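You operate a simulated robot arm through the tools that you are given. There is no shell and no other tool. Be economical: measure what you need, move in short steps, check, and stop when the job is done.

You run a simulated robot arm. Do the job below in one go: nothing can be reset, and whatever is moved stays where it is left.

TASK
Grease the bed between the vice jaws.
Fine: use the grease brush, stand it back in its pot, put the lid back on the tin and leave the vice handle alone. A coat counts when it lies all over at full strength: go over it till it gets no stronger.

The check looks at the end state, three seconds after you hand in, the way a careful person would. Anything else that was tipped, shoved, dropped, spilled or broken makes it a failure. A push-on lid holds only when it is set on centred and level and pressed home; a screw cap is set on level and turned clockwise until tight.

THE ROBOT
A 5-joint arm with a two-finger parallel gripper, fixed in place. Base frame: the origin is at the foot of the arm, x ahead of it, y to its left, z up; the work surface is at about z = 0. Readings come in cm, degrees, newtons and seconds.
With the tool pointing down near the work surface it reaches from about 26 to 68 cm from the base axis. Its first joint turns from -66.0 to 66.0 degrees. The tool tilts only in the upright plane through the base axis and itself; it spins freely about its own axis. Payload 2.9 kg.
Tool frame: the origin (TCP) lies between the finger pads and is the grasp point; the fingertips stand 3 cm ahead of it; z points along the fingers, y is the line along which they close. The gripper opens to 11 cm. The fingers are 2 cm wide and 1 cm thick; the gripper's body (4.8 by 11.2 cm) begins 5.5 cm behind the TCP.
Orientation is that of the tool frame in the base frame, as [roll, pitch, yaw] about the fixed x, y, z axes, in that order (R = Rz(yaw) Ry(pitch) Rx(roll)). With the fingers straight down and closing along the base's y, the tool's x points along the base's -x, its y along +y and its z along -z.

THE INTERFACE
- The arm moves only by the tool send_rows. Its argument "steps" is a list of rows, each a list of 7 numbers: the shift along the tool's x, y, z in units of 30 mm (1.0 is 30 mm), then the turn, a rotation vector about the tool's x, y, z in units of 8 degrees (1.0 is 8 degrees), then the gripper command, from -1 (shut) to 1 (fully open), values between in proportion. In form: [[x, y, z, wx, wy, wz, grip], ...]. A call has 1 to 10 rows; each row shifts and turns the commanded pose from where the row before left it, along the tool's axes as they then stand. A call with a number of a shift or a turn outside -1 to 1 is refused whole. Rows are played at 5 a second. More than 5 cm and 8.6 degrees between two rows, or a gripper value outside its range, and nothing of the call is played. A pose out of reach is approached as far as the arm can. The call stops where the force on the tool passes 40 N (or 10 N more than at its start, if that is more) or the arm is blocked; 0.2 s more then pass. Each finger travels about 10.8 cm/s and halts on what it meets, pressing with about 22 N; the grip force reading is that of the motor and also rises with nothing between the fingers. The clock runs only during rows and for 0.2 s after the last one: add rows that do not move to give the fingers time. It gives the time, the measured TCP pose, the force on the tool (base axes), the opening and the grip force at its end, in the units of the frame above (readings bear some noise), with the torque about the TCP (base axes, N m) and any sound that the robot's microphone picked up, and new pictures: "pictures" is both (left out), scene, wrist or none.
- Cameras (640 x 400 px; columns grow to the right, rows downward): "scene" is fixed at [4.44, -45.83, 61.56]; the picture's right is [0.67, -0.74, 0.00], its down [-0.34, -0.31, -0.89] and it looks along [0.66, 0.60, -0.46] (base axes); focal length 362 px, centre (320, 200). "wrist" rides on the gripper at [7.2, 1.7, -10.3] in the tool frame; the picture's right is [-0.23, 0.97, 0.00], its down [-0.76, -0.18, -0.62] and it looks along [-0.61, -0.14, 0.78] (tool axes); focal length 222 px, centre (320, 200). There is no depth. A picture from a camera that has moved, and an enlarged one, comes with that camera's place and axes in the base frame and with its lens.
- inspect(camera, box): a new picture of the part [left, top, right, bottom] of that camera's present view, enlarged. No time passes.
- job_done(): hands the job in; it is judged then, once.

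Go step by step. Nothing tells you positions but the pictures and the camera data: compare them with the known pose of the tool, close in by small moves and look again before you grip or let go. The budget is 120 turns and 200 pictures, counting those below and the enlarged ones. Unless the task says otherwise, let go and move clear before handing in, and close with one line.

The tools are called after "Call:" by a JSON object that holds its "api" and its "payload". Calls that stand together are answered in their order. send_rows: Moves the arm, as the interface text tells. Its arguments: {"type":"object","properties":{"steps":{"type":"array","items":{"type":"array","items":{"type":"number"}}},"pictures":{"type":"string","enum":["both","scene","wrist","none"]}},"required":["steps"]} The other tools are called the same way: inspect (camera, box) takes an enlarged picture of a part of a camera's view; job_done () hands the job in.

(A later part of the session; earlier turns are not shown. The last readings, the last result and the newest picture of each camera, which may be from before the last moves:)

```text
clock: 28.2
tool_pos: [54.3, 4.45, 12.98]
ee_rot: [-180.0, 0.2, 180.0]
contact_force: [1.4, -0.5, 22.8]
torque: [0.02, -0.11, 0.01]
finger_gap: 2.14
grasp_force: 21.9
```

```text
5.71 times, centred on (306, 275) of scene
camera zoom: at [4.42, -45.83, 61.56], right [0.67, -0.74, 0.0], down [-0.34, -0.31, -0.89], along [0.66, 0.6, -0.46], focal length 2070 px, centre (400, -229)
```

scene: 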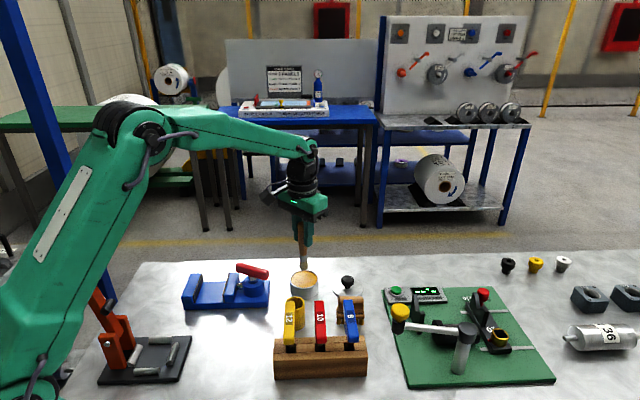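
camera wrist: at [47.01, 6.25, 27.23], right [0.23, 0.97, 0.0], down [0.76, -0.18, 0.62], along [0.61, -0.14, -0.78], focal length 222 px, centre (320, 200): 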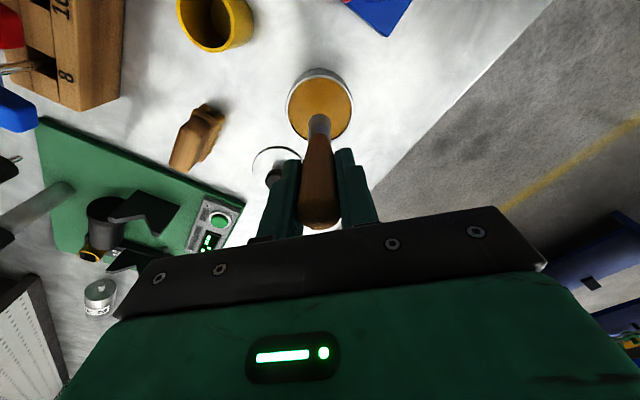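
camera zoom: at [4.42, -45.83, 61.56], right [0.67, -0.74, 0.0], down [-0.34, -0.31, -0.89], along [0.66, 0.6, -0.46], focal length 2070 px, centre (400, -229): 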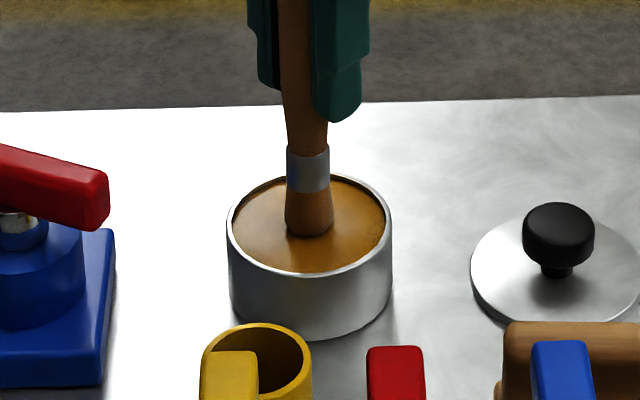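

The grease is firm (22 N) and the bristles have turned amber: loaded. I lift out and check the brush.

Call:
{"api": "send_rows", "payload": {"steps": [[0, 0, -0.3, 0, 0, 0, -1], [0, 0, -0.8, 0, 0, 0, -1], [0, 0, -0.8, 0, 0, 0, -1], [0, 0, -0.8, 0, 0, 0, -1], [0, 0, -0.8, 0, 0, 0, -1], [0, 0, 0, 0, 0, 0, -1]]}}

Call:
{"api": "inspect", "payload": {"camera": "scene", "box": [250, 210, 378, 290]}}

Call:
{"api": "inspect", "payload": {"camera": "wrist", "box": [240, 60, 432, 180]}}

```text
clock: 29.6
tool_pos: [54.12, 4.44, 23.32]
ee_rot: [-179.9, 0.0, -180.0]
contact_force: [0.1, -0.7, -0.5]
torque: [-0.02, 0.01, 0.04]
finger_gap: 2.13
grasp_force: 22.0
camera wrist: at [47.07, 6.19, 33.55], right [0.23, 0.97, 0.0], down [0.76, -0.18, 0.62], along [0.61, -0.14, -0.78], focal length 222 px, centre (320, 200)
```

scene: 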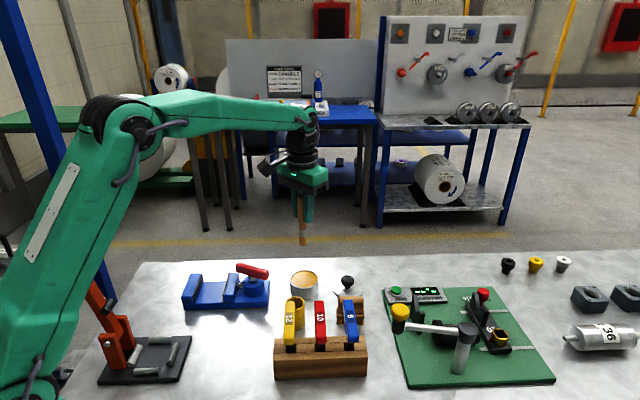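
wrist: 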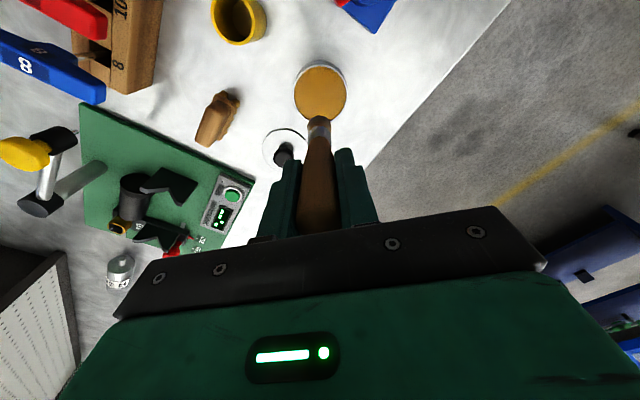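

```text
5.00 times, centred on (314, 250) of scene
camera zoom: at [4.44, -45.83, 61.56], right [0.67, -0.74, 0.0], down [-0.34, -0.31, -0.89], along [0.66, 0.6, -0.46], focal length 1811 px, centre (350, -50)
```

zoom: 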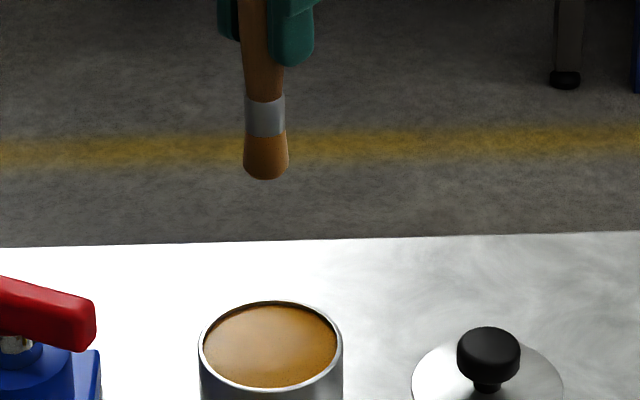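

```text
3.33 times, centred on (336, 120) of wrist
camera zoom: at [47.07, 6.19, 33.55], right [0.23, 0.97, 0.0], down [0.76, -0.18, 0.62], along [0.61, -0.14, -0.78], focal length 740 px, centre (267, 467)
```

zoom: 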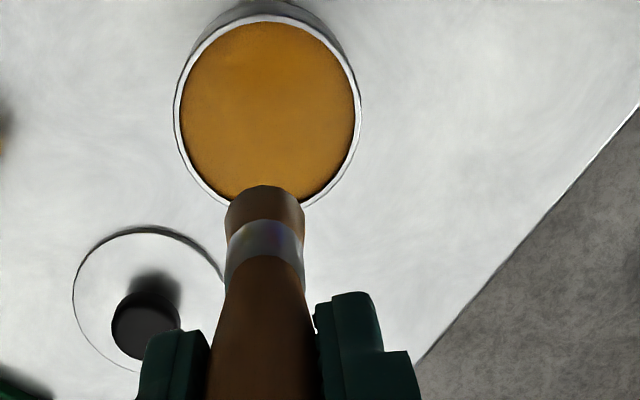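

The brush is loaded. I carry it high over to the vice bed centre, estimated (37.5, 18.7), and look.

Call:
{"api": "send_rows", "payload": {"steps": [[0.5, 0.43, 0, 0, 0, 0, -1], [0.85, 0.73, 0, 0, 0, 0, -1], [0.85, 0.73, 0, 0, 0, 0, -1], [0.85, 0.73, 0, 0, 0, 0, -1], [0.85, 0.73, 0, 0, 0, 0, -1], [0.85, 0.73, 0, 0, 0, 0, -1], [0.78, 0.67, 0, 0, 0, 0, -1], [0, 0, 0, 0, 0, 0, -1]]}}

Call:
{"api": "inspect", "payload": {"camera": "scene", "box": [160, 220, 304, 310]}}

Call:
{"api": "inspect", "payload": {"camera": "wrist", "box": [200, 20, 440, 170]}}

```text
clock: 31.4
tool_pos: [37.5, 18.74, 23.25]
ee_rot: [179.9, 0.0, 180.0]
contact_force: [-0.6, -0.3, -0.2]
torque: [0.01, -0.01, 0.05]
finger_gap: 2.11
grasp_force: 22.2
camera wrist: at [30.4, 20.42, 33.53], right [0.23, 0.97, 0.0], down [0.76, -0.18, 0.62], along [0.61, -0.14, -0.78], focal length 222 px, centre (320, 200)
```

scene: 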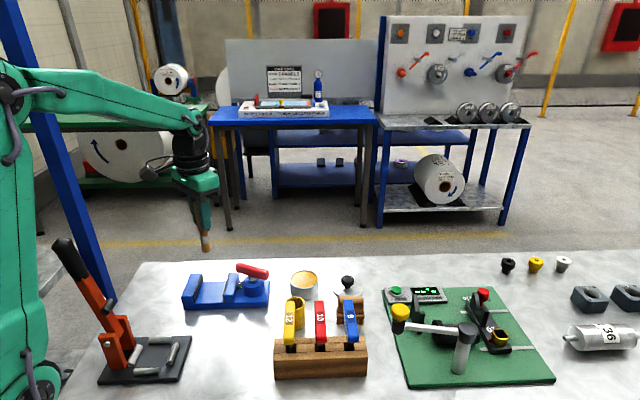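
wrist: 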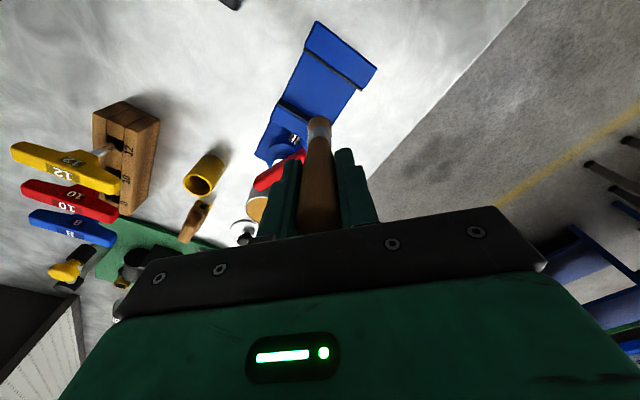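

```text
4.44 times, centred on (232, 265) of scene
camera zoom: at [4.44, -45.83, 61.56], right [0.67, -0.74, 0.0], down [-0.34, -0.31, -0.89], along [0.66, 0.6, -0.46], focal length 1610 px, centre (711, -89)
```

zoom: 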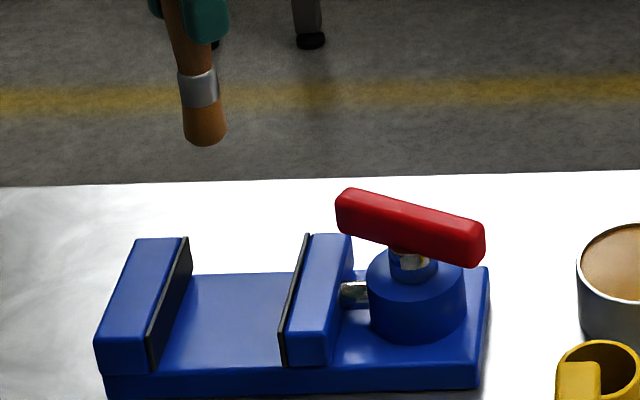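

```text
2.67 times, centred on (320, 95) of wrist
camera zoom: at [30.4, 20.42, 33.53], right [0.23, 0.97, 0.0], down [0.76, -0.18, 0.62], along [0.61, -0.14, -0.78], focal length 592 px, centre (320, 480)
```

zoom: 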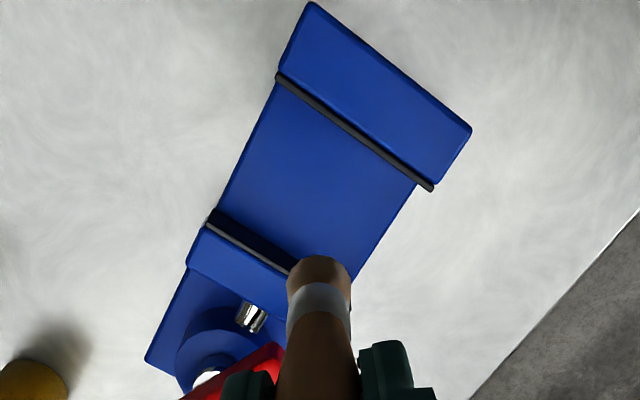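

The bed is a rectangle about 6.4 × 7.9 cm, turned 45°, centred at (37.4, 18.7), at z≈2. I lower the brush over the centre to just above the bed.

Call:
{"api": "send_rows", "payload": {"steps": [[0, 0, 0.6, 0, 0, 0, -1], [0, 0, 0.9, 0, 0, 0, -1], [0, 0, 0.9, 0, 0, 0, -1], [0, 0, 0.7, 0, 0, 0, -1], [0, 0, 0.3, 0, 0, 0, -1], [0, 0, 0, 0, 0, 0, -1]], "pictures": "none"}}

Call:
{"api": "inspect", "payload": {"camera": "scene", "box": [170, 230, 282, 310]}}

Call:
{"api": "inspect", "payload": {"camera": "wrist", "box": [200, 20, 440, 170]}}

```text
clock: 32.8
tool_pos: [37.55, 18.7, 13.03]
ee_rot: [180.0, 0.0, -180.0]
contact_force: [0.8, 0.3, 0.3]
torque: [-0.02, -0.01, 0.0]
finger_gap: 2.15
grasp_force: 22.8
```

```text
5.00 times, centred on (226, 270) of scene
camera zoom: at [4.44, -45.83, 61.56], right [0.67, -0.74, 0.0], down [-0.34, -0.31, -0.89], along [0.66, 0.6, -0.46], focal length 1811 px, centre (790, -150)
```

zoom: 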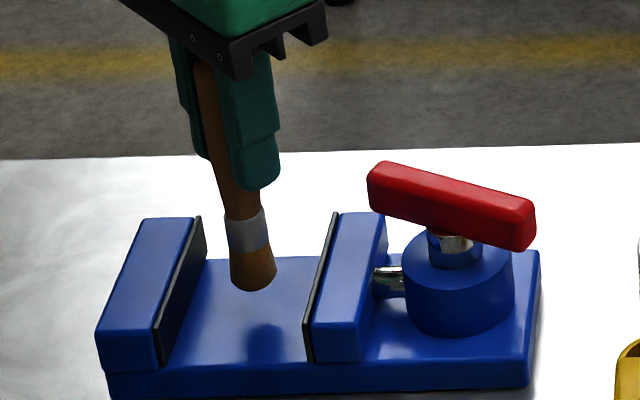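

```text
2.67 times, centred on (320, 95) of wrist
camera zoom: at [30.48, 20.43, 23.29], right [0.23, 0.97, 0.0], down [0.76, -0.18, 0.62], along [0.61, -0.14, -0.78], focal length 592 px, centre (320, 480)
```

zoom: 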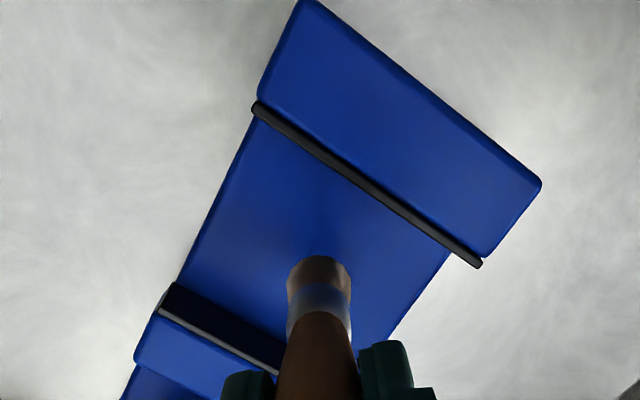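

Call:
{"api": "send_rows", "payload": {"steps": [[0, 0, 0.08, 0, 0, 0, -1], [0, 0, 0.08, 0, 0, 0, -1], [0, 0, 0.08, 0, 0, 0, -1], [0, 0, 0.08, 0, 0, 0, -1], [0, 0, 0, 0, 0, 0, -1]], "pictures": "none"}}

Call:
{"api": "inspect", "payload": {"camera": "scene", "box": [170, 240, 282, 310]}}

```text
clock: 34.0
tool_pos: [37.77, 18.65, 11.97]
ee_rot: [179.9, -0.1, -180.0]
contact_force: [0.2, -0.2, 0.5]
torque: [0.0, 0.01, 0.0]
finger_gap: 2.12
grasp_force: 21.9
```

```text
5.71 times, centred on (226, 275) of scene
camera zoom: at [4.44, -45.83, 61.56], right [0.67, -0.74, 0.0], down [-0.34, -0.31, -0.89], along [0.66, 0.6, -0.46], focal length 2070 px, centre (857, -229)
```

zoom: 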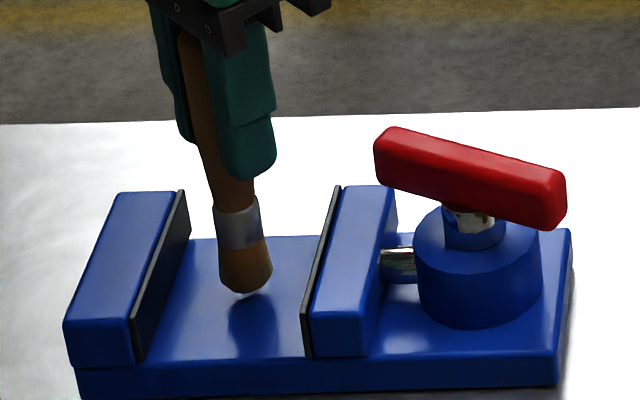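

Call:
{"api": "send_rows", "payload": {"steps": [[0, 0, 0.06, 0, 0, 0, -1], [0, 0, 0.05, 0, 0, 0, -1], [0, 0, 0.05, 0, 0, 0, -1], [0, 0, 0, 0, 0, 0, -1]], "pictures": "none"}}

Call:
{"api": "inspect", "payload": {"camera": "scene", "box": [170, 240, 282, 310]}}

```text
clock: 35.0
tool_pos: [37.54, 18.71, 11.65]
ee_rot: [180.0, -0.1, 180.0]
contact_force: [0.1, -0.3, -0.4]
torque: [-0.01, -0.05, 0.02]
finger_gap: 2.12
grasp_force: 21.6
```

```text
5.71 times, centred on (226, 275) of scene
camera zoom: at [4.44, -45.83, 61.56], right [0.67, -0.74, 0.0], down [-0.34, -0.31, -0.89], along [0.66, 0.6, -0.46], focal length 2070 px, centre (857, -229)
```

zoom: 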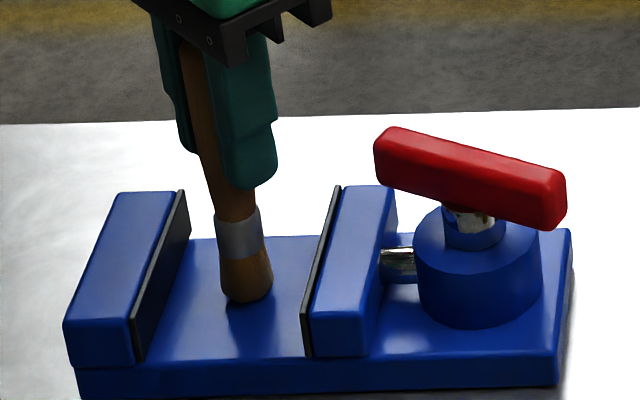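

Call:
{"api": "send_rows", "payload": {"steps": [[0, 0, 0.04, 0, 0, 0, -1], [0, 0, 0.04, 0, 0, 0, -1], [0, 0, 0, 0, 0, 0, -1]], "pictures": "none"}}

Call:
{"api": "inspect", "payload": {"camera": "scene", "box": [170, 240, 282, 310]}}

```text
clock: 35.8
tool_pos: [37.53, 18.61, 11.48]
ee_rot: [180.0, 0.0, -180.0]
contact_force: [-0.4, 0.0, 2.0]
torque: [0.0, 0.05, 0.0]
finger_gap: 2.12
grasp_force: 22.2
```

```text
5.71 times, centred on (226, 275) of scene
camera zoom: at [4.44, -45.83, 61.56], right [0.67, -0.74, 0.0], down [-0.34, -0.31, -0.89], along [0.66, 0.6, -0.46], focal length 2070 px, centre (857, -229)
```

zoom: 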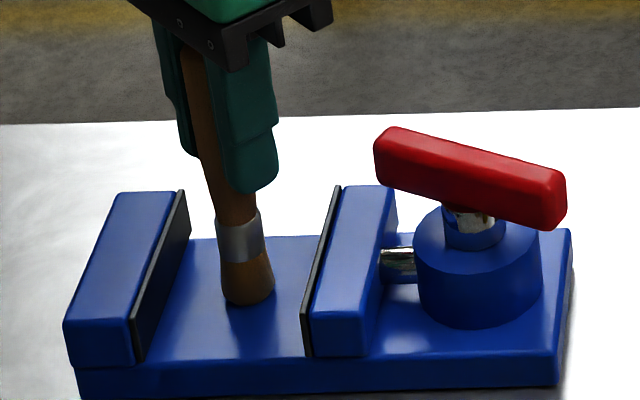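

First contact (2 N). I press a touch more and make a stroke toward one open side and back, then look.

Call:
{"api": "send_rows", "payload": {"steps": [[0, 0, 0.03, 0, 0, 0, -1], [-0.25, 0.26, 0, 0, 0, 0, -1], [-0.25, 0.26, 0, 0, 0, 0, -1], [-0.25, 0.26, 0, 0, 0, 0, -1], [0.25, -0.26, 0, 0, 0, 0, -1], [0.25, -0.26, 0, 0, 0, 0, -1], [0.25, -0.26, 0, 0, 0, 0, -1], [0.25, -0.26, 0, 0, 0, 0, -1], [0, 0, 0, 0, 0, 0, -1]], "pictures": "none"}}

Call:
{"api": "inspect", "payload": {"camera": "scene", "box": [170, 240, 282, 310]}}

Call:
{"api": "inspect", "payload": {"camera": "wrist", "box": [200, 20, 440, 170]}}

```text
clock: 37.8
tool_pos: [36.85, 17.87, 11.35]
ee_rot: [-180.0, 0.1, 179.9]
contact_force: [2.6, 1.0, 9.4]
torque: [0.1, -0.28, -0.01]
finger_gap: 2.12
grasp_force: 22.1
```

```text
5.71 times, centred on (226, 275) of scene
camera zoom: at [4.43, -45.83, 61.56], right [0.67, -0.74, 0.0], down [-0.34, -0.31, -0.89], along [0.66, 0.6, -0.46], focal length 2070 px, centre (857, -229)
```

zoom: 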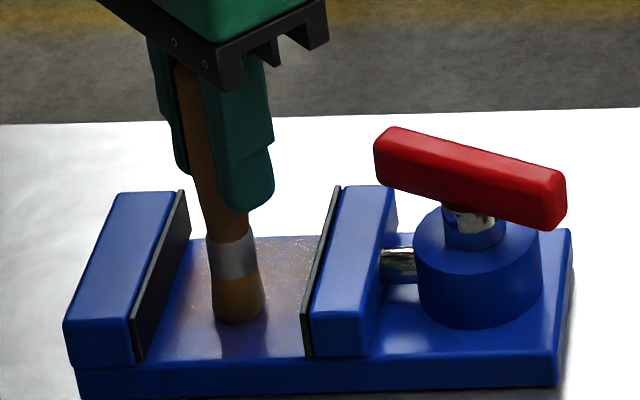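

```text
2.67 times, centred on (320, 95) of wrist
camera zoom: at [29.7, 19.66, 21.58], right [0.23, 0.97, 0.0], down [0.76, -0.18, 0.62], along [0.61, -0.14, -0.78], focal length 592 px, centre (320, 480)
```

zoom: 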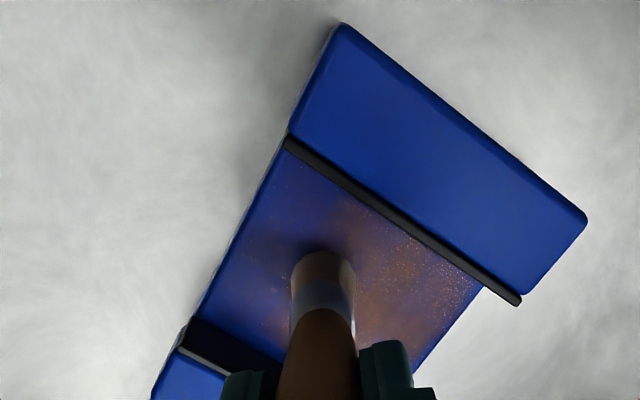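

The brush leaves a faint, wide coat — it needs many passes. I sweep the whole bed in lanes from jaw to jaw.

Call:
{"api": "send_rows", "payload": {"steps": [[0.556, -0.576, 0, 0, 0, 0, -1], [-0.384, -0.371, 0, 0, 0, 0, -1], [-0.387, 0.401, 0, 0, 0, 0, -1], [-0.387, 0.401, 0, 0, 0, 0, -1], [-0.387, 0.401, 0, 0, 0, 0, -1], [-0.387, 0.401, 0, 0, 0, 0, -1], [0.312, 0.301, 0, 0, 0, 0, -1], [0.51, -0.528, 0, 0, 0, 0, -1], [0.51, -0.528, 0, 0, 0, 0, -1], [0.51, -0.528, 0, 0, 0, 0, -1]], "pictures": "none"}}

Call:
{"api": "send_rows", "payload": {"steps": [[0.288, 0.278, 0, 0, 0, 0, -1], [-0.51, 0.528, 0, 0, 0, 0, -1], [-0.51, 0.528, 0, 0, 0, 0, -1], [-0.51, 0.528, 0, 0, 0, 0, -1], [0.312, 0.301, 0, 0, 0, 0, -1], [0.51, -0.528, 0, 0, 0, 0, -1], [0.51, -0.528, 0, 0, 0, 0, -1], [0.51, -0.528, 0, 0, 0, 0, -1]], "pictures": "none"}}

Call:
{"api": "inspect", "payload": {"camera": "scene", "box": [170, 240, 282, 310]}}

Call:
{"api": "inspect", "payload": {"camera": "wrist", "box": [200, 20, 440, 170]}}

```text
clock: 40.0
tool_pos: [35.51, 16.06, 11.38]
ee_rot: [179.9, 0.0, -180.0]
contact_force: [-0.3, 0.2, -0.9]
torque: [-0.04, -0.02, -0.03]
finger_gap: 2.13
grasp_force: 21.9
```

```text
clock: 41.8
tool_pos: [33.5, 17.74, 11.4]
ee_rot: [180.0, 0.0, 180.0]
contact_force: [0.0, 0.1, -1.5]
torque: [-0.01, -0.06, -0.04]
finger_gap: 2.11
grasp_force: 22.4
```

```text
5.71 times, centred on (226, 275) of scene
camera zoom: at [4.44, -45.82, 61.56], right [0.67, -0.74, 0.0], down [-0.34, -0.31, -0.89], along [0.66, 0.6, -0.46], focal length 2070 px, centre (857, -229)
```

zoom: 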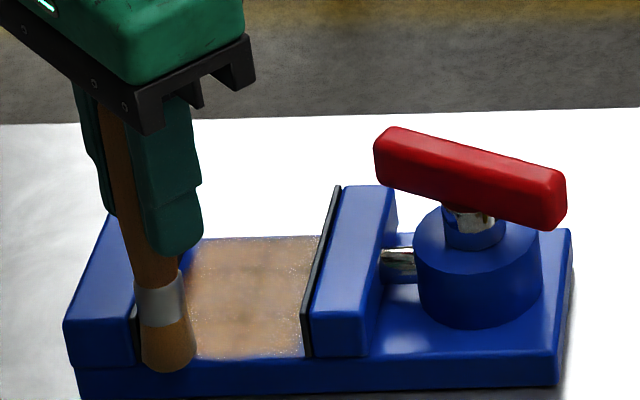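

```text
2.67 times, centred on (320, 95) of wrist
camera zoom: at [26.41, 19.53, 21.55], right [0.23, 0.97, 0.0], down [0.76, -0.18, 0.62], along [0.61, -0.14, -0.78], focal length 592 px, centre (320, 480)
```

zoom: 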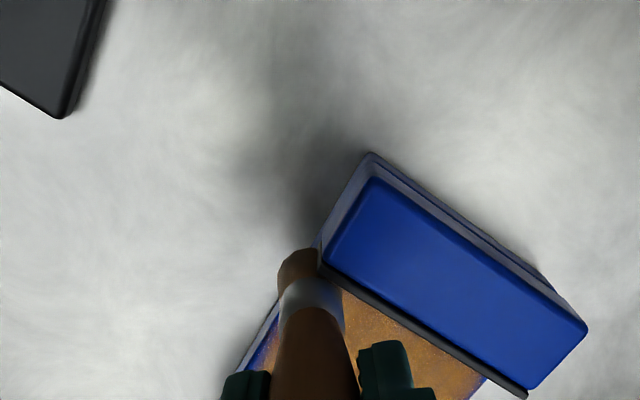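

Coverage is building over the whole bed. I lower a hair to keep contact and run the lanes back again.

Call:
{"api": "send_rows", "payload": {"steps": [[-0.02, 0.02, 0.03, 0, 0, 0, -1], [-0.51, 0.528, 0, 0, 0, 0, -1], [-0.51, 0.528, 0, 0, 0, 0, -1], [-0.51, 0.528, 0, 0, 0, 0, -1], [-0.324, -0.313, 0, 0, 0, 0, -1], [0.51, -0.528, 0, 0, 0, 0, -1], [0.51, -0.528, 0, 0, 0, 0, -1], [0.51, -0.528, 0, 0, 0, 0, -1]], "pictures": "none"}}

Call:
{"api": "send_rows", "payload": {"steps": [[-0.324, -0.313, 0, 0, 0, 0, -1], [-0.51, 0.528, 0, 0, 0, 0, -1], [-0.51, 0.528, 0, 0, 0, 0, -1], [-0.51, 0.528, 0, 0, 0, 0, -1], [-0.324, -0.313, 0, 0, 0, 0, -1], [0.51, -0.528, 0, 0, 0, 0, -1], [0.51, -0.528, 0, 0, 0, 0, -1], [0.51, -0.528, 0, 0, 0, 0, -1]], "pictures": "none"}}

Call:
{"api": "inspect", "payload": {"camera": "scene", "box": [170, 240, 282, 310]}}

Call:
{"api": "inspect", "payload": {"camera": "wrist", "box": [200, 20, 440, 170]}}

```text
clock: 43.6
tool_pos: [34.79, 16.8, 11.18]
ee_rot: [-180.0, 0.1, -180.0]
contact_force: [0.5, 0.5, 0.7]
torque: [0.06, -0.06, 0.0]
finger_gap: 2.1
grasp_force: 22.1
```

```text
clock: 45.4
tool_pos: [36.57, 14.96, 11.42]
ee_rot: [-179.9, 0.0, -180.0]
contact_force: [-0.1, 0.3, -0.9]
torque: [-0.03, -0.01, -0.02]
finger_gap: 2.1
grasp_force: 22.2
```

```text
5.71 times, centred on (226, 275) of scene
camera zoom: at [4.44, -45.83, 61.56], right [0.67, -0.74, 0.0], down [-0.34, -0.31, -0.89], along [0.66, 0.6, -0.46], focal length 2070 px, centre (857, -229)
```

zoom: 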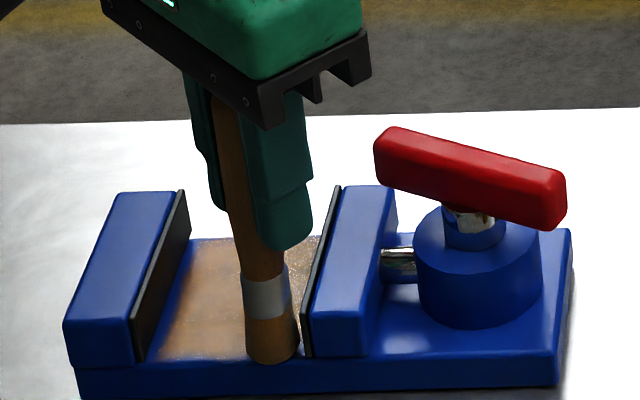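

```text
2.67 times, centred on (320, 95) of wrist
camera zoom: at [29.48, 16.7, 21.51], right [0.23, 0.97, 0.0], down [0.76, -0.18, 0.62], along [0.61, -0.14, -0.78], focal length 592 px, centre (320, 480)
```

zoom: 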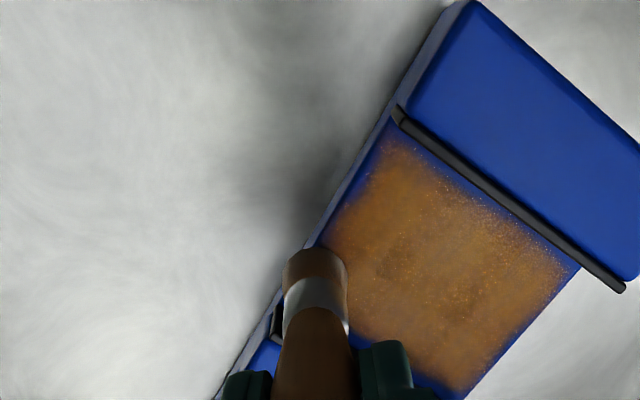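

Let me lift the brush and view the coat in full.

Call:
{"api": "send_rows", "payload": {"steps": [[0, 0, -0.4, 0, 0, 0, -1], [0, 0, -0.8, 0, 0, 0, -1], [0, 0, -0.8, 0, 0, 0, -1], [0, 0, -0.8, 0, 0, 0, -1], [-0.7, -0.7, -0.2, 0, 0, 0, -1], [0, 0, 0, 0, 0, 0, -1]], "pictures": "none"}}

Call:
{"api": "inspect", "payload": {"camera": "scene", "box": [170, 240, 282, 310]}}

Call:
{"api": "inspect", "payload": {"camera": "wrist", "box": [260, 20, 420, 120]}}

Call:
{"api": "inspect", "payload": {"camera": "scene", "box": [190, 220, 270, 270]}}

```text
clock: 46.8
tool_pos: [38.69, 12.8, 20.33]
ee_rot: [-180.0, 0.0, -179.9]
contact_force: [-0.5, 0.7, -0.8]
torque: [-0.01, -0.02, 0.0]
finger_gap: 2.13
grasp_force: 21.9
```

```text
5.71 times, centred on (226, 275) of scene
camera zoom: at [4.44, -45.83, 61.56], right [0.67, -0.74, 0.0], down [-0.34, -0.31, -0.89], along [0.66, 0.6, -0.46], focal length 2070 px, centre (857, -229)
```

zoom: 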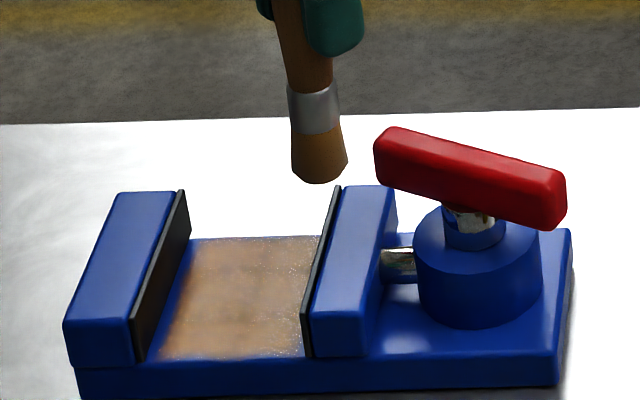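

```text
4.00 times, centred on (340, 70) of wrist
camera zoom: at [31.56, 14.61, 30.5], right [0.23, 0.97, 0.0], down [0.76, -0.18, 0.62], along [0.61, -0.14, -0.78], focal length 888 px, centre (240, 720)
```

zoom: 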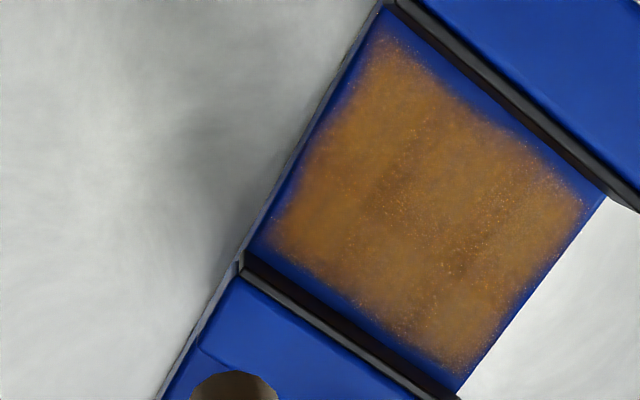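

```text
8.00 times, centred on (230, 245) of scene
camera zoom: at [4.44, -45.83, 61.56], right [0.67, -0.74, 0.0], down [-0.34, -0.31, -0.89], along [0.66, 0.6, -0.46], focal length 2898 px, centre (1040, -160)
```

zoom: 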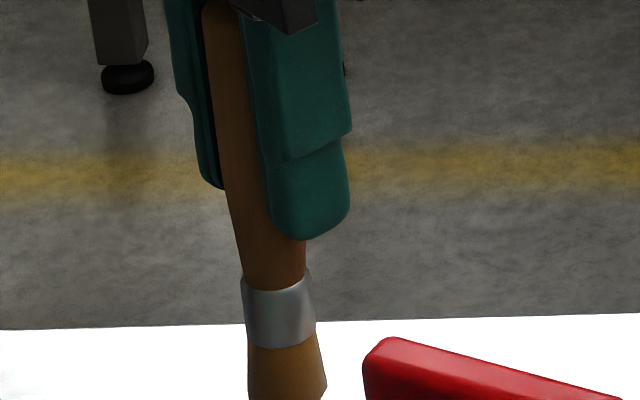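

The coat is good in the middle but misses strips by the fixed jaw and the edges. I reload the brush in the tin first.

Call:
{"api": "send_rows", "payload": {"steps": [[0, 0, -0.9, 0, 0, 0, -1], [-0.856, -0.467, 0, 0, 0, 0, -1], [-0.856, -0.467, 0, 0, 0, 0, -1], [-0.856, -0.467, 0, 0, 0, 0, -1], [-0.856, -0.467, 0, 0, 0, 0, -1], [-0.856, -0.467, 0, 0, 0, 0, -1], [-0.856, -0.467, 0, 0, 0, 0, -1], [0, 0, 0.9, 0, 0, 0, -1], [0, 0, 0.9, 0, 0, 0, -1], [0, 0, 0, 0, 0, 0, -1]], "pictures": "none"}}

Call:
{"api": "inspect", "payload": {"camera": "scene", "box": [250, 230, 362, 300]}}

Call:
{"api": "inspect", "payload": {"camera": "wrist", "box": [240, 50, 432, 170]}}

```text
clock: 49.0
tool_pos: [54.06, 4.53, 17.67]
ee_rot: [180.0, 0.1, -180.0]
contact_force: [0.3, -0.2, -0.9]
torque: [-0.02, 0.0, -0.01]
finger_gap: 2.11
grasp_force: 22.3
```

```text
5.71 times, centred on (306, 265) of scene
camera zoom: at [4.44, -45.83, 61.56], right [0.67, -0.74, 0.0], down [-0.34, -0.31, -0.89], along [0.66, 0.6, -0.46], focal length 2070 px, centre (400, -171)
```

zoom: 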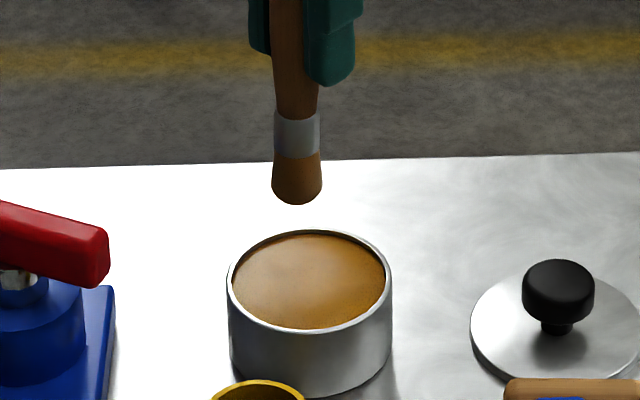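

```text
3.33 times, centred on (336, 110) of wrist
camera zoom: at [46.93, 6.32, 27.78], right [0.23, 0.97, 0.0], down [0.76, -0.18, 0.62], along [0.61, -0.14, -0.78], focal length 740 px, centre (267, 500)
```

zoom: 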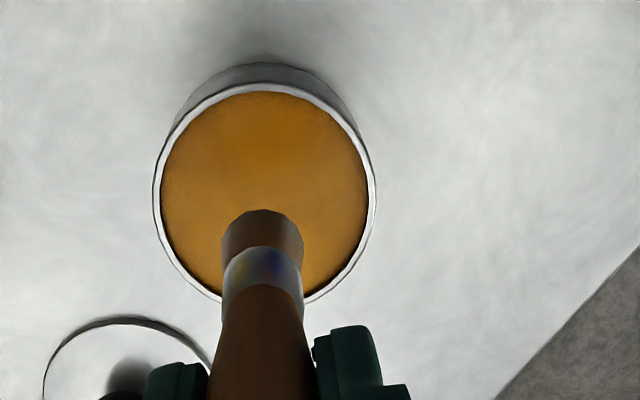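

Call:
{"api": "send_rows", "payload": {"steps": [[0, 0, 0.8, 0, 0, 0, -1], [0, 0, 0.6, 0, 0, 0, -1], [0, 0, 0.12, 0, 0, 0, -1], [0, 0, 0.05, 0, 0, 0, -1], [0, 0, 0, 0, 0, 0, -1]], "pictures": "none"}}

Call:
{"api": "inspect", "payload": {"camera": "scene", "box": [250, 240, 362, 310]}}

```text
clock: 50.2
tool_pos: [54.11, 4.4, 12.82]
ee_rot: [179.9, 0.0, 180.0]
contact_force: [0.9, 0.3, -0.7]
torque: [0.01, 0.0, -0.01]
finger_gap: 2.08
grasp_force: 21.9
```

```text
5.71 times, centred on (306, 275) of scene
camera zoom: at [4.44, -45.83, 61.56], right [0.67, -0.74, 0.0], down [-0.34, -0.31, -0.89], along [0.66, 0.6, -0.46], focal length 2070 px, centre (400, -229)
```

zoom: 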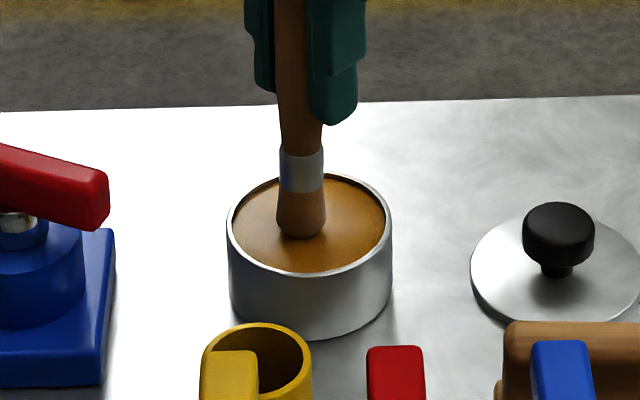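

Call:
{"api": "send_rows", "payload": {"steps": [[0, 0, 0.04, 0, 0, 0, -1], [0, 0, 0.03, 0, 0, 0, -1], [0, 0, 0, 0, 0, 0, -1]], "pictures": "none"}}

```text
clock: 51.0
tool_pos: [54.16, 4.45, 12.69]
ee_rot: [180.0, 0.0, 180.0]
contact_force: [-1.2, 0.1, 8.5]
torque: [-0.03, 0.14, 0.04]
finger_gap: 2.07
grasp_force: 21.7
```

Good dip contact. I lift and carry back over the bed centre.

Call:
{"api": "send_rows", "payload": {"steps": [[0, 0, -0.7, 0, 0, 0, -1], [0, 0, -0.9, 0, 0, 0, -1], [0, 0, -0.9, 0, 0, 0, -1], [0, 0, -0.9, 0, 0, 0, -1], [0.93, 0.793, 0, 0, 0, 0, -1], [0.93, 0.793, 0, 0, 0, 0, -1], [0.93, 0.793, 0, 0, 0, 0, -1], [0.93, 0.793, 0, 0, 0, 0, -1], [0.93, 0.793, 0, 0, 0, 0, -1], [0.93, 0.793, 0, 0, 0, 0, -1]], "pictures": "none"}}

Call:
{"api": "send_rows", "payload": {"steps": [[0, 0, 0, 0, 0, 0, -1], [0, 0, 0.9, 0, 0, 0, -1], [0, 0, 0.9, 0, 0, 0, -1], [0, 0, 0.9, 0, 0, 0, -1], [0, 0, 0.8, 0, 0, 0, -1], [0, 0, 0.2, 0, 0, 0, -1], [0, 0, 0, 0, 0, 0, -1]], "pictures": "none"}}

Call:
{"api": "inspect", "payload": {"camera": "scene", "box": [170, 240, 282, 310]}}

```text
clock: 53.2
tool_pos: [37.37, 18.78, 22.86]
ee_rot: [180.0, 0.0, 180.0]
contact_force: [0.0, 0.3, -0.5]
torque: [-0.03, -0.05, 0.05]
finger_gap: 2.1
grasp_force: 21.7
```

```text
clock: 54.8
tool_pos: [37.49, 18.74, 11.71]
ee_rot: [-180.0, 0.0, -179.9]
contact_force: [-0.2, 0.0, -1.0]
torque: [0.02, 0.0, -0.04]
finger_gap: 2.08
grasp_force: 21.9
```

```text
5.71 times, centred on (226, 275) of scene
camera zoom: at [4.44, -45.83, 61.56], right [0.67, -0.74, 0.0], down [-0.34, -0.31, -0.89], along [0.66, 0.6, -0.46], focal length 2070 px, centre (857, -229)
```

zoom: 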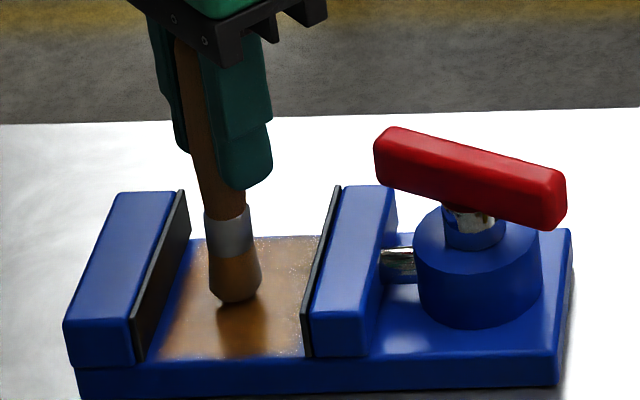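

Call:
{"api": "send_rows", "payload": {"steps": [[0, 0, 0.08, 0, 0, 0, -1], [0, 0, 0.05, 0, 0, 0, -1], [0.24, 0.232, 0, 0, 0, 0, -1], [0.24, 0.232, 0, 0, 0, 0, -1], [0.12, 0.116, 0, 0, 0, 0, -1], [0, 0, 0, 0, 0, 0, -1]], "pictures": "none"}}

Call:
{"api": "inspect", "payload": {"camera": "scene", "box": [170, 240, 282, 310]}}

Call:
{"api": "inspect", "payload": {"camera": "wrist", "box": [200, 20, 440, 170]}}

```text
clock: 56.2
tool_pos: [35.54, 20.48, 11.32]
ee_rot: [-179.9, 0.0, 179.9]
contact_force: [6.7, -11.4, 0.7]
torque: [-0.8, -0.48, 0.04]
finger_gap: 2.03
grasp_force: 21.8
```

```text
5.71 times, centred on (226, 275) of scene
camera zoom: at [4.44, -45.83, 61.56], right [0.67, -0.74, 0.0], down [-0.34, -0.31, -0.89], along [0.66, 0.6, -0.46], focal length 2070 px, centre (857, -229)
```

zoom: 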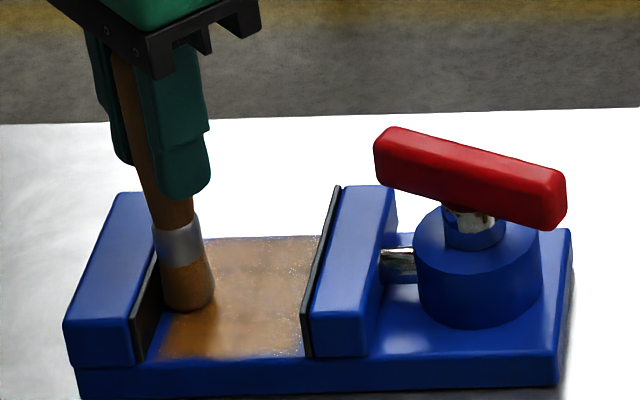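

```text
2.67 times, centred on (320, 95) of wrist
camera zoom: at [28.43, 22.23, 21.56], right [0.23, 0.97, 0.0], down [0.76, -0.18, 0.62], along [0.61, -0.14, -0.78], focal length 592 px, centre (320, 480)
```

zoom: 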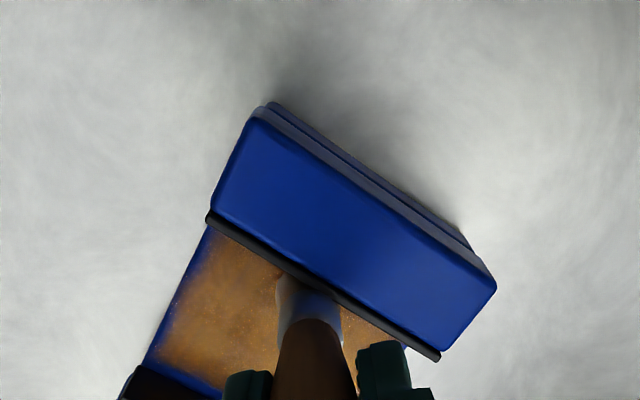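

Touching the fixed jaw lightly. I back off a hair and stroke along it, out to both open edges.

Call:
{"api": "send_rows", "payload": {"steps": [[-0.03, -0.029, 0.03, 0, 0, 0, -1], [-0.417, 0.432, 0, 0, 0, 0, -1], [-0.417, 0.432, 0, 0, 0, 0, -1], [0.58, -0.6, 0, 0, 0, 0, -1], [0.58, -0.6, 0, 0, 0, 0, -1], [0.58, -0.6, 0, 0, 0, 0, -1], [-0.192, -0.185, 0, 0, 0, 0, -1], [-0.595, 0.617, 0, 0, 0, 0, -1], [-0.595, 0.617, 0, 0, 0, 0, -1], [-0.595, 0.617, 0, 0, 0, 0, -1]], "pictures": "none"}}

Call:
{"api": "inspect", "payload": {"camera": "scene", "box": [170, 240, 282, 310]}}

Call:
{"api": "inspect", "payload": {"camera": "wrist", "box": [200, 20, 440, 170]}}

```text
clock: 58.4
tool_pos: [38.76, 22.64, 11.47]
ee_rot: [180.0, 0.0, 180.0]
contact_force: [0.1, -0.2, -0.4]
torque: [0.02, 0.01, 0.01]
finger_gap: 1.99
grasp_force: 22.3
```

```text
5.71 times, centred on (226, 275) of scene
camera zoom: at [4.43, -45.83, 61.56], right [0.67, -0.74, 0.0], down [-0.34, -0.31, -0.89], along [0.66, 0.6, -0.46], focal length 2070 px, centre (857, -229)
```

zoom: 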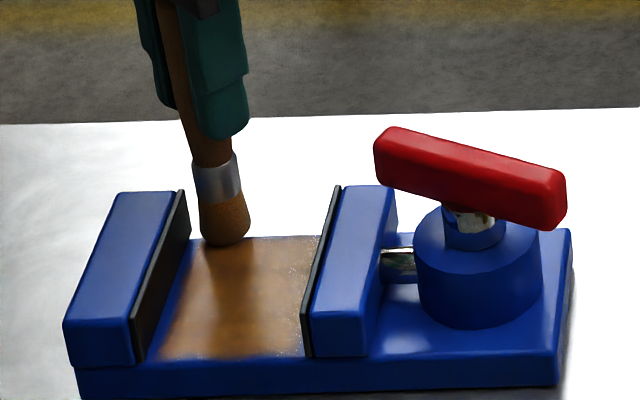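

```text
2.67 times, centred on (320, 95) of wrist
camera zoom: at [31.7, 24.46, 21.52], right [0.23, 0.97, 0.0], down [0.76, -0.18, 0.62], along [0.61, -0.14, -0.78], focal length 592 px, centre (320, 480)
```

zoom: 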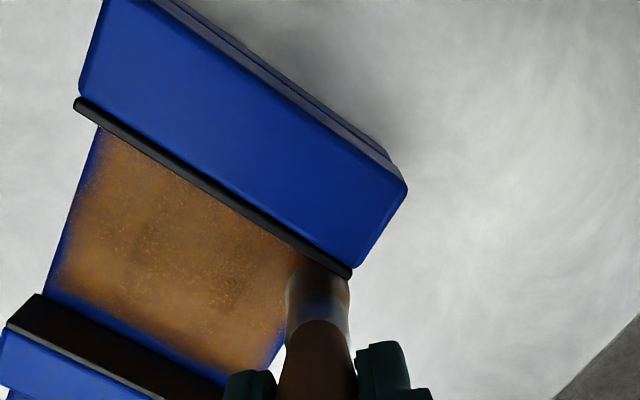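

I press slightly more and run the remaining lanes toward the movable jaw.

Call:
{"api": "send_rows", "payload": {"steps": [[0.05, -0.05, 0.05, 0, 0, 0, -1], [0.57, -0.59, 0, 0, 0, 0, -1], [0.57, -0.59, 0, 0, 0, 0, -1], [0.57, -0.59, 0, 0, 0, 0, -1], [-0.288, -0.278, 0, 0, 0, 0, -1], [-0.59, 0.61, 0, 0, 0, 0, -1], [-0.59, 0.61, 0, 0, 0, 0, -1], [-0.59, 0.61, 0, 0, 0, 0, -1], [-0.288, -0.278, 0, 0, 0, 0, -1]], "pictures": "none"}}

Call:
{"api": "send_rows", "payload": {"steps": [[0.59, -0.61, 0, 0, 0, 0, -1], [0.59, -0.61, 0, 0, 0, 0, -1], [0.59, -0.61, 0, 0, 0, 0, -1], [-0.24, -0.232, 0, 0, 0, 0, -1], [-0.59, 0.61, 0, 0, 0, 0, -1], [-0.59, 0.61, 0, 0, 0, 0, -1], [-0.59, 0.61, 0, 0, 0, 0, -1], [0, 0, 0, 0, 0, 0, -1]], "pictures": "none"}}

Call:
{"api": "inspect", "payload": {"camera": "scene", "box": [170, 240, 282, 310]}}

Call:
{"api": "inspect", "payload": {"camera": "wrist", "box": [200, 20, 440, 170]}}

```text
clock: 60.4
tool_pos: [40.68, 21.06, 11.04]
ee_rot: [180.0, 0.0, -180.0]
contact_force: [-1.0, 1.0, 3.7]
torque: [0.06, 0.09, -0.01]
finger_gap: 1.98
grasp_force: 22.4
```

```text
clock: 62.2
tool_pos: [41.3, 20.36, 11.03]
ee_rot: [179.9, 0.1, 180.0]
contact_force: [-1.3, -0.1, 7.0]
torque: [-0.12, 0.13, -0.01]
finger_gap: 1.98
grasp_force: 22.0
```

```text
5.71 times, centred on (226, 275) of scene
camera zoom: at [4.43, -45.83, 61.56], right [0.67, -0.74, 0.0], down [-0.34, -0.31, -0.89], along [0.66, 0.6, -0.46], focal length 2070 px, centre (857, -229)
```

zoom: 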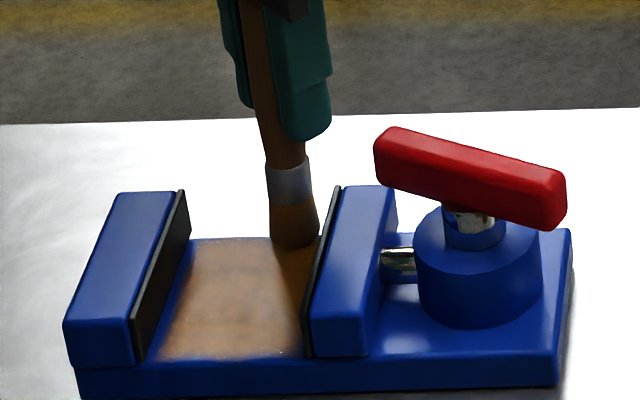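

```text
2.67 times, centred on (320, 95) of wrist
camera zoom: at [34.14, 22.12, 21.27], right [0.23, 0.97, 0.0], down [0.76, -0.18, 0.62], along [0.61, -0.14, -0.78], focal length 592 px, centre (320, 480)
```

zoom: 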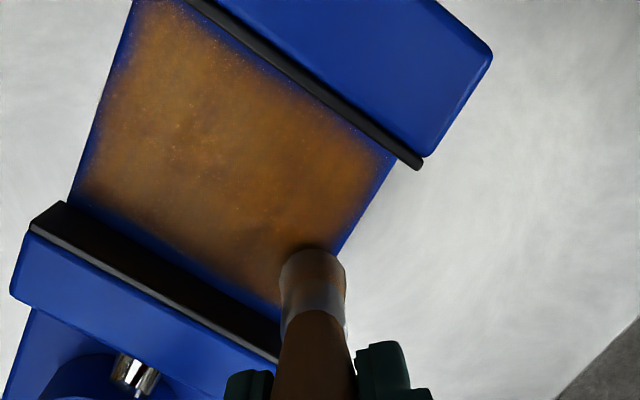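

The coat thickens. Now a lane tight along the movable jaw, both directions.

Call:
{"api": "send_rows", "payload": {"steps": [[-0.1, -0.096, 0, 0, 0, 0, -1], [0, 0, 0, 0, 0, 0, -1]], "pictures": "none"}}

Call:
{"api": "send_rows", "payload": {"steps": [[0.59, -0.61, 0, 0, 0, 0, -1], [0.59, -0.61, 0, 0, 0, 0, -1], [0.59, -0.61, 0, 0, 0, 0, -1], [-0.59, 0.61, 0, 0, 0, 0, -1], [-0.59, 0.61, 0, 0, 0, 0, -1], [-0.59, 0.61, 0, 0, 0, 0, -1], [0, 0, 0, 0, 0, 0, -1]], "pictures": "none"}}

Call:
{"api": "inspect", "payload": {"camera": "scene", "box": [170, 240, 282, 310]}}

Call:
{"api": "inspect", "payload": {"camera": "wrist", "box": [200, 20, 440, 170]}}

```text
clock: 62.8
tool_pos: [41.66, 19.97, 11.04]
ee_rot: [-180.0, 0.0, -179.9]
contact_force: [-0.1, 0.7, 3.5]
torque: [0.01, -0.06, -0.02]
finger_gap: 1.99
grasp_force: 22.5
```

```text
clock: 64.4
tool_pos: [41.76, 20.0, 10.94]
ee_rot: [179.9, 0.0, 179.9]
contact_force: [1.3, -0.9, -0.3]
torque: [0.05, 0.0, 0.01]
finger_gap: 1.98
grasp_force: 21.7
```

```text
5.71 times, centred on (226, 275) of scene
camera zoom: at [4.44, -45.83, 61.56], right [0.67, -0.74, 0.0], down [-0.34, -0.31, -0.89], along [0.66, 0.6, -0.46], focal length 2070 px, centre (857, -229)
```

zoom: 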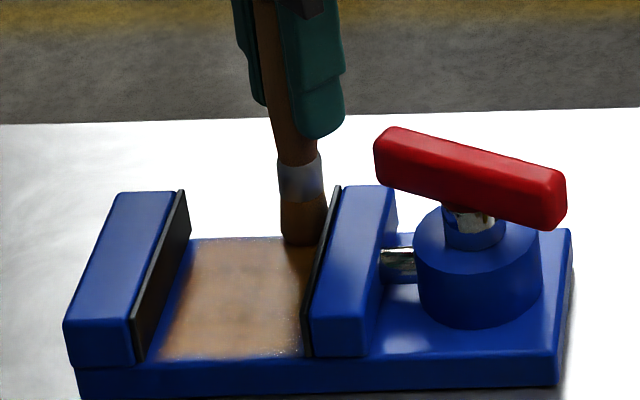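

```text
2.67 times, centred on (320, 95) of wrist
camera zoom: at [34.58, 21.78, 21.35], right [0.23, 0.97, 0.0], down [0.76, -0.18, 0.62], along [0.61, -0.14, -0.78], focal length 592 px, centre (320, 480)
```

zoom: 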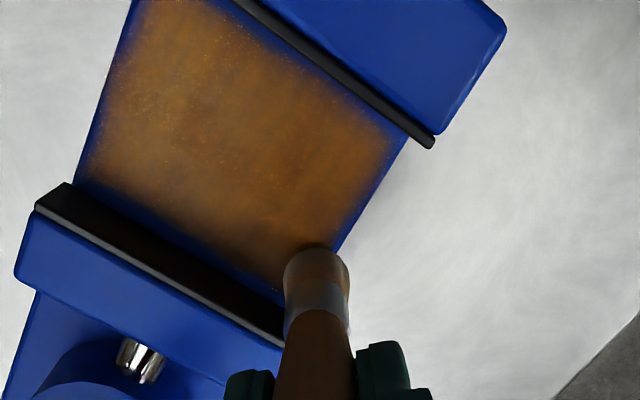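

A thin strip stays near the movable jaw's left half and on the left edge, because the fast turns cut corners. I make slower strokes: along the jaw with a slight inward slant, then along the left edge.

Call:
{"api": "send_rows", "payload": {"steps": [[0.429, -0.478, 0, 0, 0, 0, -1], [0.429, -0.478, 0, 0, 0, 0, -1], [0.429, -0.478, 0, 0, 0, 0, -1], [0.429, -0.478, 0, 0, 0, 0, -1], [0, 0, 0, 0, 0, 0, -1]], "pictures": "none"}}

Call:
{"api": "inspect", "payload": {"camera": "scene", "box": [170, 240, 282, 310]}}

Call:
{"api": "inspect", "payload": {"camera": "wrist", "box": [200, 20, 440, 170]}}

```text
clock: 65.6
tool_pos: [36.44, 14.27, 11.02]
ee_rot: [179.9, 0.0, 180.0]
contact_force: [0.5, -0.5, 0.4]
torque: [0.01, 0.0, 0.0]
finger_gap: 2.02
grasp_force: 21.8
```

```text
5.71 times, centred on (226, 275) of scene
camera zoom: at [4.44, -45.83, 61.56], right [0.67, -0.74, 0.0], down [-0.34, -0.31, -0.89], along [0.66, 0.6, -0.46], focal length 2070 px, centre (857, -229)
```

zoom: 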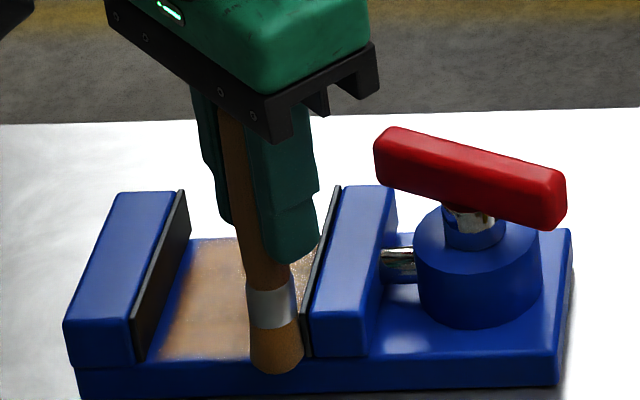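

```text
2.67 times, centred on (320, 95) of wrist
camera zoom: at [29.31, 16.02, 21.33], right [0.23, 0.97, 0.0], down [0.76, -0.18, 0.62], along [0.61, -0.14, -0.78], focal length 592 px, centre (320, 480)
```

zoom: 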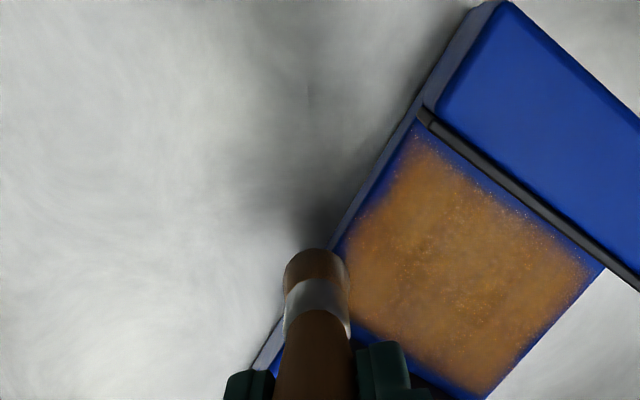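

The brush is half over the left edge. I come in 0.6 cm with a small lift, then stroke along the left edge towards the fixed jaw, slowly.

Call:
{"api": "send_rows", "payload": {"steps": [[0, 0, -0.06, 0, 0, 0, -1], [-0.14, 0.145, 0, 0, 0, 0, -1], [0, 0, 0.08, 0, 0, 0, -1], [0.24, 0.232, 0, 0, 0, 0, -1], [0.24, 0.232, 0, 0, 0, 0, -1], [0.24, 0.232, 0, 0, 0, 0, -1], [0.24, 0.232, 0, 0, 0, 0, -1], [0.168, 0.163, 0, 0, 0, 0, -1], [0, 0, 0, 0, 0, 0, -1]], "pictures": "none"}}

Call:
{"api": "inspect", "payload": {"camera": "scene", "box": [170, 240, 282, 310]}}

Call:
{"api": "inspect", "payload": {"camera": "wrist", "box": [200, 20, 440, 170]}}

```text
clock: 67.6
tool_pos: [33.61, 18.05, 11.07]
ee_rot: [179.9, 0.1, 180.0]
contact_force: [5.9, -2.7, 1.1]
torque: [-0.25, -0.53, 0.01]
finger_gap: 1.99
grasp_force: 22.0
```

```text
5.71 times, centred on (226, 275) of scene
camera zoom: at [4.44, -45.83, 61.56], right [0.67, -0.74, 0.0], down [-0.34, -0.31, -0.89], along [0.66, 0.6, -0.46], focal length 2070 px, centre (857, -229)
```

zoom: 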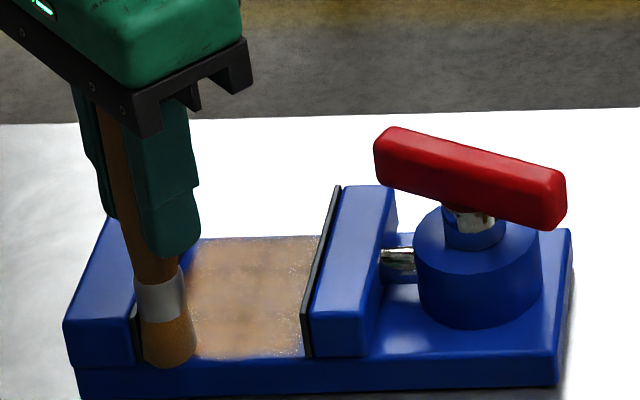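

```text
2.67 times, centred on (320, 95) of wrist
camera zoom: at [26.42, 19.78, 21.27], right [0.23, 0.97, 0.0], down [0.76, -0.18, 0.62], along [0.61, -0.14, -0.78], focal length 592 px, centre (320, 480)
```

zoom: 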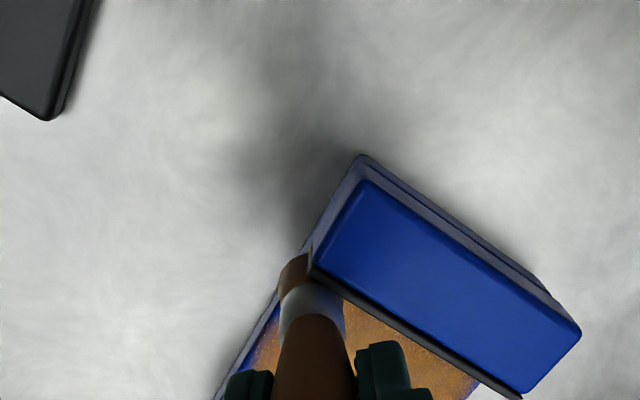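

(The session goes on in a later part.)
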